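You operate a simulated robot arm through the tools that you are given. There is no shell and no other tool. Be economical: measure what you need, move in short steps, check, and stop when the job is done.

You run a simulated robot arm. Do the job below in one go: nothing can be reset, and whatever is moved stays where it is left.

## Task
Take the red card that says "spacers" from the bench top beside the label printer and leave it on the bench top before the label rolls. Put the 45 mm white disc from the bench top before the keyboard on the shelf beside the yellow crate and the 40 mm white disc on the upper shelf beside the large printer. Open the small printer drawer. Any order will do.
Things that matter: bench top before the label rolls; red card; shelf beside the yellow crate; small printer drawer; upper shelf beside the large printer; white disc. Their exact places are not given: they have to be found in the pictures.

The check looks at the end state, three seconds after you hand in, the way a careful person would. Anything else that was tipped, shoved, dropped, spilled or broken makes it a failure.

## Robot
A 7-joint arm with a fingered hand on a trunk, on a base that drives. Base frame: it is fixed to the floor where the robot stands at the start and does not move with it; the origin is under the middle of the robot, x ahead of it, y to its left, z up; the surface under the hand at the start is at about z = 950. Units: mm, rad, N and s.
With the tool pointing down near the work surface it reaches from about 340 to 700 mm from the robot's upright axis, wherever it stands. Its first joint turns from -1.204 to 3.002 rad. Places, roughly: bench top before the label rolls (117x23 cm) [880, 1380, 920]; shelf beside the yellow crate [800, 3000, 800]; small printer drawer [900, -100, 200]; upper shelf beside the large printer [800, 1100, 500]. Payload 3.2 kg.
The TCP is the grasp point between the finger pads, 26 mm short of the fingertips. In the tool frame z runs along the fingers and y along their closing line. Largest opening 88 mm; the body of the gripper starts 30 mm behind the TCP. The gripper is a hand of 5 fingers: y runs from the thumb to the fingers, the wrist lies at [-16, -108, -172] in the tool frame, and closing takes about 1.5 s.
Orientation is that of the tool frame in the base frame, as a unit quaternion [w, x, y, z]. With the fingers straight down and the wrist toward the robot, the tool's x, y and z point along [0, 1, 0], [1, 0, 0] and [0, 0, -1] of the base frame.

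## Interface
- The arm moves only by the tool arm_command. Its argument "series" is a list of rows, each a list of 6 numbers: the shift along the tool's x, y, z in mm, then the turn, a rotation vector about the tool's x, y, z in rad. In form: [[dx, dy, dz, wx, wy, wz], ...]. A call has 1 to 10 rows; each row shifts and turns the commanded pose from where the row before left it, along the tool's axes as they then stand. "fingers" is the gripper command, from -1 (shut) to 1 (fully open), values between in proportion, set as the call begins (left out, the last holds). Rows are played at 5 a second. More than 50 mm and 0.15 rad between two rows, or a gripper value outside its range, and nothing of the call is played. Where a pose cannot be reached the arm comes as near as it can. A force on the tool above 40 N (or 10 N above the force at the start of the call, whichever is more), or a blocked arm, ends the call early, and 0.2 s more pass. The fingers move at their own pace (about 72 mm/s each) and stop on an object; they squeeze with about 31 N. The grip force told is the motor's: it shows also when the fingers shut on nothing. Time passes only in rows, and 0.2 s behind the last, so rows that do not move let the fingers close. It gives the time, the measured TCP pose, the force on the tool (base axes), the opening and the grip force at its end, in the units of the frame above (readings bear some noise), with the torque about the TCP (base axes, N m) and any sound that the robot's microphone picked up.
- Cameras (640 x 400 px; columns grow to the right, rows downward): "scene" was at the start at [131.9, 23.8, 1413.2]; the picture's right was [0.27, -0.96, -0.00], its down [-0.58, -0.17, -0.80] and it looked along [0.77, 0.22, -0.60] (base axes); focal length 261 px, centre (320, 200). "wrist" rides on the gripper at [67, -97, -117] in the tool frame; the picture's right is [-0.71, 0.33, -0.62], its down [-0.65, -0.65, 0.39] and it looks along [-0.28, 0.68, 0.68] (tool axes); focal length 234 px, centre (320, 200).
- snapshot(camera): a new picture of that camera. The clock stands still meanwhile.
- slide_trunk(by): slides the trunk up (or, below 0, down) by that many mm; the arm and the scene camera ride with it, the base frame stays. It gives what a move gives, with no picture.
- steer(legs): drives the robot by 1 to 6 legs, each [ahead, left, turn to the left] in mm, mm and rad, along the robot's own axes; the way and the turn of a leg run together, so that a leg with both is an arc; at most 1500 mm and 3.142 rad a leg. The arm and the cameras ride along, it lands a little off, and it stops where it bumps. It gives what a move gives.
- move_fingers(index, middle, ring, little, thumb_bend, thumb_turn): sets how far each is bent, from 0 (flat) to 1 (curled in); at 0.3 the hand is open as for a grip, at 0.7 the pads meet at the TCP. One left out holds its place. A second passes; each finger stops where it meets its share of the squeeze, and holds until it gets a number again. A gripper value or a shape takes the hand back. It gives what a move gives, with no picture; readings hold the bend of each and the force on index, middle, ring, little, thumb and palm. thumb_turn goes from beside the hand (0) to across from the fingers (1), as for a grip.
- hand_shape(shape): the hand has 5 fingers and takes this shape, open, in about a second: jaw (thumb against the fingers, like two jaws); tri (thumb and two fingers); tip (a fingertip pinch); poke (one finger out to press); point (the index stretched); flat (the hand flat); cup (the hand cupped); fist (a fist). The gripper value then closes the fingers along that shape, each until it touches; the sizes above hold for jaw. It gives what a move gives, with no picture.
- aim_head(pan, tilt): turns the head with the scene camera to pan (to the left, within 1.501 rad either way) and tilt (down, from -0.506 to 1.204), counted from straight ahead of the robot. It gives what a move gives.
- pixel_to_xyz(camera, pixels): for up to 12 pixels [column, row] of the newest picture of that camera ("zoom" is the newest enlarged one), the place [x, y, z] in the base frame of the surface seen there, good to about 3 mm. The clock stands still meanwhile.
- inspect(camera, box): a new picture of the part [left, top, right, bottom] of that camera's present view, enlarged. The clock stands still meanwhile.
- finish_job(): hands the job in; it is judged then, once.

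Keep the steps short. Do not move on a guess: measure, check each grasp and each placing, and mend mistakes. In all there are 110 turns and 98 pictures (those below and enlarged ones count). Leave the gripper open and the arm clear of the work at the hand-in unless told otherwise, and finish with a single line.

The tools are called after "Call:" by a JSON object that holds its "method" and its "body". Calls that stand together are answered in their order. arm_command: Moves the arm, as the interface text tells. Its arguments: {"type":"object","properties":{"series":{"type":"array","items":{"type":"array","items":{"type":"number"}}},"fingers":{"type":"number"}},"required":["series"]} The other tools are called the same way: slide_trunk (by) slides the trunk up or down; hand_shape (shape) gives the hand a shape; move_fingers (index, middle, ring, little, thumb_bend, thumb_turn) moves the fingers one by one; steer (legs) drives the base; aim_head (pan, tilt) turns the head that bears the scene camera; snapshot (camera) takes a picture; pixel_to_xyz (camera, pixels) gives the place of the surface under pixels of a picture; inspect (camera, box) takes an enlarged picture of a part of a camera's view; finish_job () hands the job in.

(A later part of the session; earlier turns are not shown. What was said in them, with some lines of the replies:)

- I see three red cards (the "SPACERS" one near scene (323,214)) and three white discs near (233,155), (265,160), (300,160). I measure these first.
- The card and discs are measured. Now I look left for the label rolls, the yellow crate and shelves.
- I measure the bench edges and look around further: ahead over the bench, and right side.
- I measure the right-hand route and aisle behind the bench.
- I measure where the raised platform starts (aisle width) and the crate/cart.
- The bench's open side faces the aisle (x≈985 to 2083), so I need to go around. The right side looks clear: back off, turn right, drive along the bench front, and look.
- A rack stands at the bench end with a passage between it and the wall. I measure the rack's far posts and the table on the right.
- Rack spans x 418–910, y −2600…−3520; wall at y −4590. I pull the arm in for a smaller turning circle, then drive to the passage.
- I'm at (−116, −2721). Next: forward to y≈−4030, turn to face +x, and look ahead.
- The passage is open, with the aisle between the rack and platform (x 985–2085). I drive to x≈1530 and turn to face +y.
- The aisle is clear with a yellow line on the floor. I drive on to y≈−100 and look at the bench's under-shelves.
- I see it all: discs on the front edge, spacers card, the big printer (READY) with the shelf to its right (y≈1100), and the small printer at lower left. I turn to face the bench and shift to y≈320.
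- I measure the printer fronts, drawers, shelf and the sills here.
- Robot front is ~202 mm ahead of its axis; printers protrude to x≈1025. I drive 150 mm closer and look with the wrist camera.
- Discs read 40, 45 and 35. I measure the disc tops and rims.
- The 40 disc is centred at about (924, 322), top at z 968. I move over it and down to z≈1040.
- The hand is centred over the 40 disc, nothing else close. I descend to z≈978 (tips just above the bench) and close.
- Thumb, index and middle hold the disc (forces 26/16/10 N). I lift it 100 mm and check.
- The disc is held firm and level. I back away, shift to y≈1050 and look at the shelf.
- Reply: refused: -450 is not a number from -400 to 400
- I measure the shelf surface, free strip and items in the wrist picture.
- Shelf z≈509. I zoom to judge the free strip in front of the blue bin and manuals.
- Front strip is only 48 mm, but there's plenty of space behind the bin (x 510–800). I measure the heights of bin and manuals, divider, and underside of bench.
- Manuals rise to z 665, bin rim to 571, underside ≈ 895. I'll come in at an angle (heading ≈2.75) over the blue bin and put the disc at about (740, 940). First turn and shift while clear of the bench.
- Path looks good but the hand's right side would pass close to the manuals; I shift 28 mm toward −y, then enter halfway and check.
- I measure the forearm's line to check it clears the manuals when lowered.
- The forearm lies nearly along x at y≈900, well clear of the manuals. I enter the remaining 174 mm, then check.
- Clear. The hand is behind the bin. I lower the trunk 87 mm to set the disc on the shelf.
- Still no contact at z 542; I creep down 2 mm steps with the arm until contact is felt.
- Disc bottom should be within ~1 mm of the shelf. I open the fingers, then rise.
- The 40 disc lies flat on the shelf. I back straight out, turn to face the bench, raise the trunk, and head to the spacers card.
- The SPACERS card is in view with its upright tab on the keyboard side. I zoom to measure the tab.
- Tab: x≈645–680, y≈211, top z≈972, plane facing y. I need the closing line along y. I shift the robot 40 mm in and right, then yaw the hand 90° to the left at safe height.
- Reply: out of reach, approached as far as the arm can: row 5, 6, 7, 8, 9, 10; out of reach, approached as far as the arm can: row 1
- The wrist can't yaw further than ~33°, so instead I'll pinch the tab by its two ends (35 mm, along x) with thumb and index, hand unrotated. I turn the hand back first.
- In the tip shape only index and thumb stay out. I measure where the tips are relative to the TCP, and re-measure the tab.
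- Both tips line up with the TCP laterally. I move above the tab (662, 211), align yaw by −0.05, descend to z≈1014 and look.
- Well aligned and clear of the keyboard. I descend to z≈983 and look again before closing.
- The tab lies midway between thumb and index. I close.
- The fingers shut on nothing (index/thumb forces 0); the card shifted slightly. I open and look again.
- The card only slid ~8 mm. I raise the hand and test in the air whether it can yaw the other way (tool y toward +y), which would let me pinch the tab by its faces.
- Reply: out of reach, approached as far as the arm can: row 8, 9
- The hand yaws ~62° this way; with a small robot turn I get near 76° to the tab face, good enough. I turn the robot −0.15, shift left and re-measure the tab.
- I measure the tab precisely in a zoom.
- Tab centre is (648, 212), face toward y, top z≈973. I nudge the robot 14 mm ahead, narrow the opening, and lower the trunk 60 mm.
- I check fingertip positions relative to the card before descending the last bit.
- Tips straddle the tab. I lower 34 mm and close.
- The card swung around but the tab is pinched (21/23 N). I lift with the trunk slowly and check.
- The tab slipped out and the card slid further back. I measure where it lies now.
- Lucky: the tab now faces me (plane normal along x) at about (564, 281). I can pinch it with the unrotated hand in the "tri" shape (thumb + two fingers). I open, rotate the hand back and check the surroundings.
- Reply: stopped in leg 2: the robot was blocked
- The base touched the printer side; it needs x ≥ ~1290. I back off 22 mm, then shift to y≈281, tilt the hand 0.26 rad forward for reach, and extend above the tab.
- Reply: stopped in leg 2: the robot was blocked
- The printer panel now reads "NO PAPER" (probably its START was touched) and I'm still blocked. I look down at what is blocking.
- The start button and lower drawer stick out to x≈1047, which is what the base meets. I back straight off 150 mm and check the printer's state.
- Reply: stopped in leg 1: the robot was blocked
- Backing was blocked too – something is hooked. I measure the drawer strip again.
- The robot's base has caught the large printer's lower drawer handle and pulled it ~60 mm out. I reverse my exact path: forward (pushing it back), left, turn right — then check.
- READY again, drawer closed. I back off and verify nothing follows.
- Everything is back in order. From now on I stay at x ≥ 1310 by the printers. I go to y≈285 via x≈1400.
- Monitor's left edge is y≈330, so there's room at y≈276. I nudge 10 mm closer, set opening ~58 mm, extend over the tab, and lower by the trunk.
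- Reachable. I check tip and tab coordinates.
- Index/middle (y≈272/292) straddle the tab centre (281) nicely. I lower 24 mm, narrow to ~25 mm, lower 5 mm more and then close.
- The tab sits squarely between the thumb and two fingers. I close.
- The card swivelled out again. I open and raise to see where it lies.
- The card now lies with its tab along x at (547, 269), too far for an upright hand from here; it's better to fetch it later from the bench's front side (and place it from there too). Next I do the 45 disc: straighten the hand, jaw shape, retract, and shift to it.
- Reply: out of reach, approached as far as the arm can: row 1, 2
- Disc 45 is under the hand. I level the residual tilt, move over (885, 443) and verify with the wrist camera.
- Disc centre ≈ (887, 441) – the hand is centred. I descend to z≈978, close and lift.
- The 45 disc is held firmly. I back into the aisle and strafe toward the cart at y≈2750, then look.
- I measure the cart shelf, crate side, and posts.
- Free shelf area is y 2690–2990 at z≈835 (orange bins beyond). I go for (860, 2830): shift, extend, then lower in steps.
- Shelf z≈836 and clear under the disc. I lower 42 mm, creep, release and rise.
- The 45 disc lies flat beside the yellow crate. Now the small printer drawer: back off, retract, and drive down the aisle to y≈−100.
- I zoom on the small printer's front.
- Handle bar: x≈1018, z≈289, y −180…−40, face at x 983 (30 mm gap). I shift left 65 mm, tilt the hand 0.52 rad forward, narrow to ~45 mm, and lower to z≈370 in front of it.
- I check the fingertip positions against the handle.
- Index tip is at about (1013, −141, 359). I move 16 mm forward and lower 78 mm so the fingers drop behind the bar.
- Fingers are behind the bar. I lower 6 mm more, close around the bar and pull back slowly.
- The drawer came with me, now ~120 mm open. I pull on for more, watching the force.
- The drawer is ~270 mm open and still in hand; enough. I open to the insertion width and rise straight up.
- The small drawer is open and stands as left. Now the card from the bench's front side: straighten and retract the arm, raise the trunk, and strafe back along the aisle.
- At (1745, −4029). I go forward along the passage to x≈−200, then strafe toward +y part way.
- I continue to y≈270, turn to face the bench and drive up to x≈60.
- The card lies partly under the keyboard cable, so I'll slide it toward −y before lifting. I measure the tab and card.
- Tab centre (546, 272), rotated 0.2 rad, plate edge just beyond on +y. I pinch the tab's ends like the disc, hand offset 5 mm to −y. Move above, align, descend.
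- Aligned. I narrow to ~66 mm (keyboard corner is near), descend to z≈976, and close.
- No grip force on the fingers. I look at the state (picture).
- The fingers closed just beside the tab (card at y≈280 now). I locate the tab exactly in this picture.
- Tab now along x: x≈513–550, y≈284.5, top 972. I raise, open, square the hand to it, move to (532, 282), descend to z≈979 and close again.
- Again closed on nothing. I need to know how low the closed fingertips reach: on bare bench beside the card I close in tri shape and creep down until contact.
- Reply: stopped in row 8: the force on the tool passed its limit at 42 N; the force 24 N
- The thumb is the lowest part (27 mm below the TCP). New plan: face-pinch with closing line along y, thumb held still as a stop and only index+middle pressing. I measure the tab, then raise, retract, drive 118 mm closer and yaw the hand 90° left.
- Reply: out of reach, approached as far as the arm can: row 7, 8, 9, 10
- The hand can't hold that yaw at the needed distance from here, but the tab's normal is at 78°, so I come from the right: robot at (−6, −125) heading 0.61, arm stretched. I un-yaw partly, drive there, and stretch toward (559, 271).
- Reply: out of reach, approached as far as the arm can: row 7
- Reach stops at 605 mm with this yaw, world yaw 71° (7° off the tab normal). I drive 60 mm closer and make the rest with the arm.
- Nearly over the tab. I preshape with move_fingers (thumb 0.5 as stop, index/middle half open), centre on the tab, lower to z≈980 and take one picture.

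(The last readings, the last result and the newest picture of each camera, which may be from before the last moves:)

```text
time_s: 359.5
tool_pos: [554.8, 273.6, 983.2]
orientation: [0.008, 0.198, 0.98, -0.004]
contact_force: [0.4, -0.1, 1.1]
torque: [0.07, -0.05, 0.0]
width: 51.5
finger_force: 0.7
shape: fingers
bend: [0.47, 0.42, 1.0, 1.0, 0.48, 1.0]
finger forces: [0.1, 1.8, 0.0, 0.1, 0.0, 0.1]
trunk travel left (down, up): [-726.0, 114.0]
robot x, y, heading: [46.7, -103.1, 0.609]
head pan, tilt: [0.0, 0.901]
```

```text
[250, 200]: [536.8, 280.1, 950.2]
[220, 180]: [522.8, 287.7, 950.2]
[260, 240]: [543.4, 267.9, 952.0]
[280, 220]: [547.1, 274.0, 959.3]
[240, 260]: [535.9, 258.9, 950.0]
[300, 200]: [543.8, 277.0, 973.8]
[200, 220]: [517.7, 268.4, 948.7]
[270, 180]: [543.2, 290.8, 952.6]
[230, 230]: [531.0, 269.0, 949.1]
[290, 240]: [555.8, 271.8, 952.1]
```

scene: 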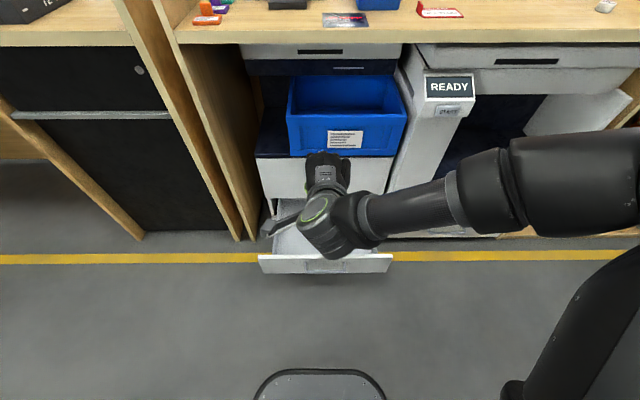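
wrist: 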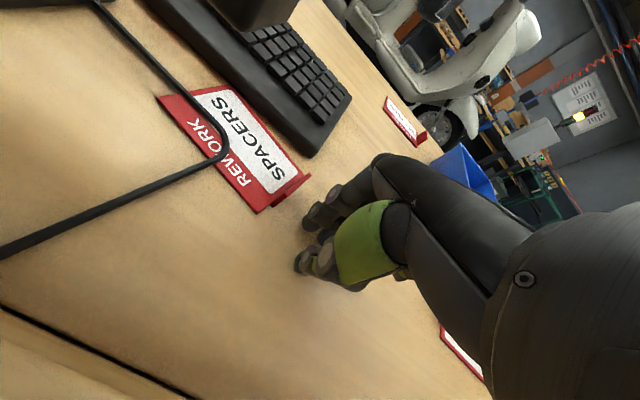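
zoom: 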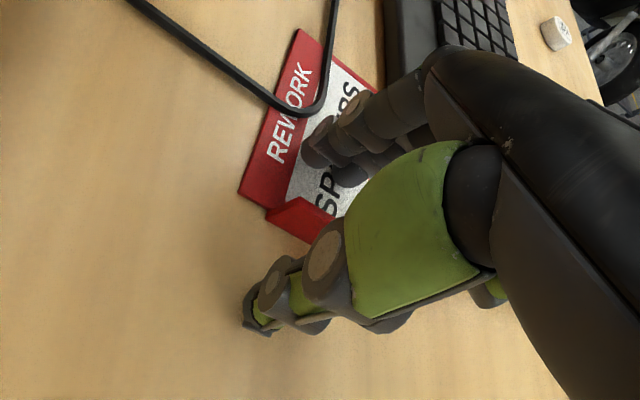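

The tab sits between thumb and fingers. I narrow symmetrically to ~9 mm around it, lower 3.5 mm, then squeeze with index and middle against the held thumb.

Call:
{"method": "move_fingers", "body": {"index": 0.65, "middle": 0.61, "thumb_bend": 0.55}}

Call:
{"method": "arm_command", "body": {"series": [[-3, 0, 3.5, 0, 0, 0], [0, 0, 0, 0, 0, 0]]}}

Call:
{"method": "move_fingers", "body": {"index": 0.85, "middle": 0.85}}

```text
time_s: 360.5
tool_pos: [554.1, 272.9, 983.1]
orientation: [0.008, 0.199, 0.98, -0.005]
contact_force: [0.3, 1.7, 3.8]
torque: [0.09, -0.06, 0.0]
width: 24.8
finger_force: 1.9
shape: fingers
bend: [0.65, 0.6, 1.0, 1.0, 0.55, 1.0]
finger forces: [0.1, 3.5, 0.0, 0.1, 0.0, 0.0]
trunk travel left (down, up): [-726.0, 114.0]
robot x, y, heading: [48.6, -97.9, 0.614]
head pan, tilt: [0.0, 0.901]
```

```text
time_s: 361.1
tool_pos: [555.1, 272.0, 981.3]
orientation: [0.008, 0.198, 0.98, -0.001]
contact_force: [-0.8, 4.4, 15.4]
torque: [0.3, -0.28, 0.09]
width: 24.9
finger_force: 7.6
shape: fingers
bend: [0.65, 0.59, 1.0, 1.0, 0.55, 1.0]
finger forces: [0.0, 15.7, 0.0, 0.0, 0.0, 0.1]
trunk travel left (down, up): [-726.0, 114.0]
robot x, y, heading: [47.0, -97.9, 0.616]
head pan, tilt: [0.0, 0.901]
```

```text
time_s: 362.1
tool_pos: [557.1, 270.5, 977.7]
orientation: [0.008, 0.199, 0.98, -0.005]
contact_force: [-1.0, 0.2, 5.2]
torque: [-0.16, 0.12, -0.06]
width: 14.9
finger_force: 2.4
shape: fingers
bend: [0.85, 0.85, 1.0, 1.0, 0.55, 1.0]
finger forces: [0.0, 0.0, 0.0, 0.0, 5.3, 0.0]
trunk travel left (down, up): [-726.0, 114.0]
robot x, y, heading: [48.0, -100.5, 0.616]
head pan, tilt: [0.0, 0.901]
```

Fingers are at 0.85 with 15 mm gap, no force; the thumb now closes toward them.

Call:
{"method": "move_fingers", "body": {"thumb_bend": 1.0}}

```text
time_s: 363.1
tool_pos: [557.3, 271.3, 977.2]
orientation: [0.008, 0.199, 0.98, -0.006]
contact_force: [-0.4, -0.4, 0.6]
torque: [0.03, -0.01, -0.02]
width: 4.6
finger_force: 0.1
shape: fingers
bend: [0.86, 0.85, 1.0, 1.0, 0.6, 1.0]
finger forces: [0.0, 0.1, 0.0, 0.1, 0.0, 0.1]
trunk travel left (down, up): [-726.0, 114.0]
robot x, y, heading: [48.7, -99.3, 0.612]
head pan, tilt: [0.0, 0.901]
```

Width 4.6 mm matches the tab thickness. I command all three to squeeze harder and lift slightly to see whether the card follows.

Call:
{"method": "move_fingers", "body": {"index": 1.0, "middle": 1.0, "thumb_bend": 1.0}}

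Call:
{"method": "slide_trunk", "body": {"by": 60}}

Call:
{"method": "inspect", "body": {"camera": "wrist", "box": [120, 80, 440, 330]}}

```text
time_s: 364.1
tool_pos: [557.5, 270.8, 978.0]
orientation: [0.007, 0.199, 0.98, -0.005]
contact_force: [0.3, -0.2, -0.6]
torque: [-0.02, 0.01, 0.01]
width: 13.4
finger_force: 0.1
shape: fingers
bend: [1.0, 1.0, 1.0, 1.0, 0.9, 1.0]
finger forces: [0.1, 0.0, 0.0, 0.1, 0.0, 0.0]
trunk travel left (down, up): [-726.0, 114.0]
robot x, y, heading: [44.6, -96.8, 0.611]
head pan, tilt: [0.0, 0.901]
```

```text
time_s: 365.1
tool_pos: [556.5, 270.5, 1036.7]
orientation: [0.008, 0.198, 0.98, -0.005]
contact_force: [-0.4, -0.3, 0.3]
torque: [0.01, 0.02, 0.01]
width: 13.4
finger_force: 0.0
shape: fingers
bend: [1.0, 1.0, 1.0, 1.0, 0.9, 1.0]
finger forces: [0.1, 0.0, 0.0, 0.0, 0.0, 0.0]
trunk travel left (down, up): [-786.0, 54.0]
robot x, y, heading: [50.9, -102.9, 0.614]
head pan, tilt: [0.0, 0.901]
```

```text
1.60 times, centred on (280, 205) of wrist
```

zoom: 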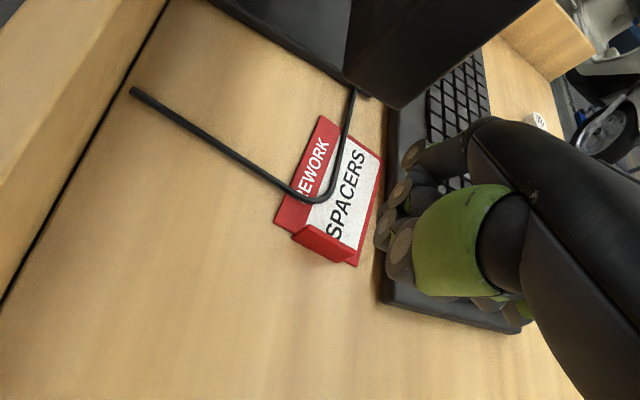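

Not held. One more try, lower and well aligned: I measure the tab in this last picture.

Call:
{"method": "pixel_to_xyz", "body": {"camera": "zoom", "pixels": [[292, 232], [303, 229], [312, 234], [320, 238], [328, 243], [336, 248], [344, 254], [350, 260], [310, 243], [330, 256], [300, 238], [318, 230]]}}

```text
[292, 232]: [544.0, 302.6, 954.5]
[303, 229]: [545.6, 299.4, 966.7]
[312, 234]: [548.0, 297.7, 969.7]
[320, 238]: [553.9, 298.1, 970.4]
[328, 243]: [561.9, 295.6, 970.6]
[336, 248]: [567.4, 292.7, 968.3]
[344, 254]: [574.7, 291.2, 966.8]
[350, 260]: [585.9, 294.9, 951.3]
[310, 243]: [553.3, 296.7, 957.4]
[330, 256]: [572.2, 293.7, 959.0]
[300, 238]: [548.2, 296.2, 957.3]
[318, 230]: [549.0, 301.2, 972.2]
```

Tab centre (561, 296). I open in tri shape, move 25 mm along the closing line, lower to z≈979, close fully and lift, judging by forces.

Call:
{"method": "hand_shape", "body": {"shape": "tri"}}

Call:
{"method": "arm_command", "body": {"series": [[0, 12.5, 0, 0, 0, 0], [0, 12.8, 0, 0, 0, 0], [0, 0, 0, 0, 0, 0], [0, 0, 30, 0, 0, 0], [0, 0, 24, 0, 0, 0], [0, 0, 0, 0, 0, 0]], "fingers": -0.3}}

Call:
{"method": "arm_command", "body": {"series": [[0, 0, 3, 0, 0, 0], [0, 0, 0, 0, 0, 0], [0, 0, 0, 0, 0, 0], [0, 0, 0, 0, 0, 0], [0, 0, 0, 0, 0, 0], [0, 0, 0, 0, 0, 0], [0, 0, 0, 0, 0, 0]], "fingers": -1}}

```text
time_s: 366.0
tool_pos: [557.1, 270.4, 1036.8]
orientation: [0.008, 0.198, 0.98, -0.004]
contact_force: [0.7, -0.9, -0.8]
torque: [0.02, 0.01, -0.03]
width: 87.6
finger_force: 0.2
shape: tri
bend: [0.3, 0.3, 0.99, 0.99, 0.3, 0.97]
finger forces: [0.1, 0.0, 0.0, 0.1, 0.0, 0.1]
trunk travel left (down, up): [-786.0, 54.0]
robot x, y, heading: [47.0, -100.7, 0.61]
head pan, tilt: [0.0, 0.901]
```

```text
time_s: 367.4
tool_pos: [566.8, 295.1, 983.3]
orientation: [0.008, 0.199, 0.98, -0.005]
contact_force: [-0.1, -0.2, 0.4]
torque: [0.0, -0.03, 0.01]
width: 31.0
finger_force: 0.1
shape: tri
bend: [0.56, 0.49, 0.99, 0.99, 0.4, 1.0]
finger forces: [0.0, 0.0, 0.1, 0.1, 0.1, 0.0]
trunk travel left (down, up): [-786.0, 54.0]
robot x, y, heading: [48.2, -101.7, 0.61]
head pan, tilt: [0.0, 0.901]
```

```text
time_s: 369.0
tool_pos: [568.1, 294.8, 980.0]
orientation: [0.008, 0.198, 0.98, -0.004]
contact_force: [-0.7, 0.0, -0.1]
torque: [0.03, 0.01, 0.05]
width: 0.3
finger_force: 30.5
shape: tri
bend: [0.7, 0.7, 1.0, 1.0, 0.71, 1.0]
finger forces: [13.4, 14.5, 0.0, 0.0, 27.8, 0.1]
trunk travel left (down, up): [-786.0, 54.0]
robot x, y, heading: [49.0, -103.5, 0.61]
head pan, tilt: [0.0, 0.901]
```

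Firm grip this time: index 13, middle 14, thumb 28 N. I slide the card out from under the cable toward −y, then lift, checking forces.

Call:
{"method": "arm_command", "body": {"series": [[-3.5, -21.7, 0, 0, 0, 0], [-3.5, -21.7, 0, 0, 0, 0], [-3.5, -21.7, 0, 0, 0, 0], [-3.5, -21.7, 0, 0, 0, 0], [-3.5, -21.7, 0, 0, 0, 0], [0, 0, 0, 0, 0, 0]]}}

Call:
{"method": "arm_command", "body": {"series": [[0, 0, -10, 0, 0, 0], [0, 0, -20, 0, 0, 0], [0, 0, -30, 0, 0, 0], [0, 0, -40, 0, 0, 0], [0, 0, -40, 0, 0, 0], [0, 0, 0, 0, 0, 0]]}}

```text
time_s: 370.4
tool_pos: [543.2, 187.1, 981.6]
orientation: [0.008, 0.199, 0.98, -0.005]
contact_force: [0.2, 0.5, -0.5]
torque: [-0.03, 0.03, -0.03]
width: 0.0
finger_force: 31.0
shape: tri
bend: [0.7, 0.7, 1.0, 1.0, 0.71, 1.0]
finger forces: [14.4, 14.2, 0.1, 0.0, 28.0, 0.1]
trunk travel left (down, up): [-786.0, 54.0]
robot x, y, heading: [46.2, -98.3, 0.61]
head pan, tilt: [0.0, 0.901]
```

```text
time_s: 371.8
tool_pos: [540.5, 189.4, 1121.9]
orientation: [0.006, 0.199, 0.98, -0.005]
contact_force: [-0.4, 0.4, -0.9]
torque: [-0.02, -0.01, -0.03]
width: 0.1
finger_force: 30.8
shape: tri
bend: [0.7, 0.7, 1.0, 1.0, 0.71, 1.0]
finger forces: [14.4, 14.0, 0.0, 0.0, 28.1, 0.0]
trunk travel left (down, up): [-786.0, 54.0]
robot x, y, heading: [50.0, -105.2, 0.62]
head pan, tilt: [0.0, 0.901]
```

Still held after the slide and lift (14/14/28 N). I back away from the bench, turn to heading 0, strafe to y≈1480 and drive up to x≈130.

Call:
{"method": "steer", "body": {"legs": [[-310, 219, 0], [0, 0, -0.615], [0, 795, 0], [0, 790, 0]]}}

Call:
{"method": "steer", "body": {"legs": [[455, 0, 0]]}}

```text
time_s: 383.6
tool_pos: [272.8, 1427.1, 1122.8]
orientation: [0.005, 0.497, 0.868, -0.008]
contact_force: [0.0, -0.6, -0.4]
torque: [0.0, -0.01, -0.03]
width: 0.0
finger_force: 31.0
shape: tri
bend: [0.7, 0.7, 1.0, 1.0, 0.71, 1.0]
finger forces: [14.1, 13.9, 0.1, 0.0, 27.8, 0.0]
trunk travel left (down, up): [-786.0, 54.0]
robot x, y, heading: [-298.2, 1488.0, -0.031]
head pan, tilt: [0.0, 0.901]
```

```text
time_s: 386.3
tool_pos: [725.5, 1414.0, 1122.1]
orientation: [0.006, 0.497, 0.868, -0.007]
contact_force: [-0.4, 0.0, -0.2]
torque: [0.04, -0.01, -0.01]
width: 0.2
finger_force: 30.9
shape: tri
bend: [0.7, 0.7, 1.0, 1.0, 0.71, 1.0]
finger forces: [14.2, 14.1, 0.0, 0.0, 27.8, 0.0]
trunk travel left (down, up): [-786.0, 54.0]
robot x, y, heading: [160.3, 1473.6, -0.029]
head pan, tilt: [0.0, 0.901]
```

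I'm at (160, 1474), TCP (725, 1414), card still held. I extend to (798, 1470), lower to z≈961 (bench ≈ 929.5), release gently and rise.

Call:
{"method": "arm_command", "body": {"series": [[0, 0, 0, 0, 0, 0.1], [0, 0, 0, 0, 0, 0.1], [15, 43.4, 0, 0, 0, 0], [14.5, 43.3, 0, 0, 0, 0], [0, 0, 0, 0, 0, 0]]}}

Call:
{"method": "slide_trunk", "body": {"by": -150}}

Call:
{"method": "arm_command", "body": {"series": [[0, 0, 5, 0, 0, 0], [0, 0, 3, 0, 0, 0], [0, 0, 2, 0, 0, 0], [0, 0, 0, 0, 0, 0]]}}

```text
time_s: 387.5
tool_pos: [795.1, 1470.0, 1123.0]
orientation: [0.006, 0.582, 0.813, -0.006]
contact_force: [-0.1, 0.0, -1.5]
torque: [0.03, 0.0, 0.01]
width: 0.0
finger_force: 30.8
shape: tri
bend: [0.7, 0.7, 1.0, 1.0, 0.71, 1.0]
finger forces: [14.3, 14.0, 0.0, 0.0, 27.8, 0.0]
trunk travel left (down, up): [-786.0, 54.0]
robot x, y, heading: [153.4, 1475.0, -0.028]
head pan, tilt: [0.0, 0.901]
```

```text
time_s: 389.3
tool_pos: [795.4, 1472.2, 973.3]
orientation: [0.007, 0.582, 0.813, -0.006]
contact_force: [1.2, 0.0, -0.2]
torque: [-0.02, -0.05, 0.0]
width: 0.0
finger_force: 31.4
shape: tri
bend: [0.7, 0.7, 1.0, 1.0, 0.71, 1.0]
finger forces: [14.2, 14.0, 0.0, 0.0, 27.8, 0.0]
trunk travel left (down, up): [-636.0, 204.0]
robot x, y, heading: [156.8, 1475.8, -0.027]
head pan, tilt: [0.0, 0.901]
```

```text
time_s: 390.3
tool_pos: [797.0, 1470.7, 963.8]
orientation: [0.006, 0.582, 0.813, -0.006]
contact_force: [0.2, -0.1, 0.3]
torque: [0.0, -0.01, 0.03]
width: 0.4
finger_force: 30.9
shape: tri
bend: [0.7, 0.7, 1.0, 1.0, 0.71, 1.0]
finger forces: [14.2, 14.0, 0.0, 0.0, 27.8, 0.1]
trunk travel left (down, up): [-636.0, 204.0]
robot x, y, heading: [159.1, 1471.7, -0.026]
head pan, tilt: [0.0, 0.901]
```

No contact yet at z 964. I go down 3 mm more, release to a narrow opening, rise, open fully and lift clear.

Call:
{"method": "arm_command", "body": {"series": [[0, 0, 1.5, 0, 0, 0], [0, 0, 1.5, 0, 0, 0], [0, 0, 0, 0, 0, 0]]}}

Call:
{"method": "arm_command", "body": {"series": [[0, 0, 0, 0, 0, 0], [0, 0, 0, 0, 0, 0], [0, 0, 0, 0, 0, 0], [0, 0, 0, 0, 0, 0], [0, 0, -15, 0, 0, 0], [0, 0, -30, 0, 0, 0], [0, 0, -40, 0, 0, 0], [0, 0, 0, 0, 0, 0]], "fingers": -0.45}}

Call:
{"method": "slide_trunk", "body": {"by": 150}}

Call:
{"method": "hand_shape", "body": {"shape": "jaw"}}

Call:
{"method": "steer", "body": {"legs": [[-450, 0, 0]]}}

```text
time_s: 391.1
tool_pos: [796.1, 1471.0, 958.1]
orientation: [0.006, 0.582, 0.813, -0.006]
contact_force: [1.2, 0.4, 2.8]
torque: [-0.02, 0.0, -0.02]
width: 0.0
finger_force: 30.6
shape: tri
bend: [0.7, 0.7, 1.0, 1.0, 0.71, 1.0]
finger forces: [14.5, 15.2, 0.0, 0.0, 28.1, 0.1]
trunk travel left (down, up): [-636.0, 204.0]
robot x, y, heading: [158.5, 1476.2, -0.027]
head pan, tilt: [0.0, 0.901]
```

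```text
time_s: 392.9
tool_pos: [796.7, 1472.9, 1043.5]
orientation: [0.006, 0.582, 0.813, -0.006]
contact_force: [0.4, -0.2, -0.8]
torque: [0.02, 0.0, 0.01]
width: 23.7
finger_force: 0.0
shape: tri
bend: [0.59, 0.53, 0.99, 0.99, 0.44, 1.0]
finger forces: [0.1, 0.0, 0.0, 0.1, 0.0, 0.0]
trunk travel left (down, up): [-636.0, 204.0]
robot x, y, heading: [154.7, 1474.6, -0.03]
head pan, tilt: [0.0, 0.901]
```

```text
time_s: 394.6
tool_pos: [797.4, 1474.1, 1193.3]
orientation: [0.006, 0.581, 0.814, -0.006]
contact_force: [-0.1, -0.3, -0.7]
torque: [-0.01, 0.0, 0.0]
width: 24.3
finger_force: 0.0
shape: tri
bend: [0.59, 0.53, 0.99, 0.99, 0.44, 1.0]
finger forces: [0.0, 0.0, 0.1, 0.1, 0.0, 0.1]
trunk travel left (down, up): [-786.0, 54.0]
robot x, y, heading: [154.8, 1473.9, -0.028]
head pan, tilt: [0.0, 0.901]
```

```text
time_s: 395.5
tool_pos: [797.1, 1473.2, 1194.9]
orientation: [0.006, 0.582, 0.813, -0.007]
contact_force: [0.0, 0.0, -0.2]
torque: [0.0, 0.0, 0.0]
width: 87.9
finger_force: 0.1
shape: jaw
bend: [0.3, 0.3, 0.3, 0.3, 0.3, 0.97]
finger forces: [0.1, 0.0, 0.0, 0.0, 0.1, 0.0]
trunk travel left (down, up): [-786.0, 54.0]
robot x, y, heading: [157.7, 1472.2, -0.028]
head pan, tilt: [0.0, 0.901]
```

```text
time_s: 398.2
tool_pos: [355.9, 1486.2, 1193.5]
orientation: [0.006, 0.581, 0.814, -0.007]
contact_force: [0.2, -0.1, 0.0]
torque: [-0.01, -0.08, 0.02]
width: 87.9
finger_force: 0.0
shape: jaw
bend: [0.3, 0.3, 0.3, 0.3, 0.3, 0.97]
finger forces: [0.0, 0.1, 0.0, 0.0, 0.0, 0.0]
trunk travel left (down, up): [-786.0, 54.0]
robot x, y, heading: [-283.8, 1486.5, -0.023]
head pan, tilt: [0.0, 0.901]
```

The card met the bench with about 3 N before I let go, which fits it lying flat there. The hand is open and clear, no pictures are left, so I hand in.

Call:
{"method": "finish_job", "body": {}}

```text
The job is handed in.
```

Handed in: 40 mm disc on the upper shelf, 45 mm disc beside the yellow crate and small printer drawer about 270 mm open, all seen in pictures; spacers card set down before the label rolls near (840, 1490), judged by force only as no pictures were left; my base pulled the large printer's lower drawer about 60 mm out and I pushed it shut (READY again).
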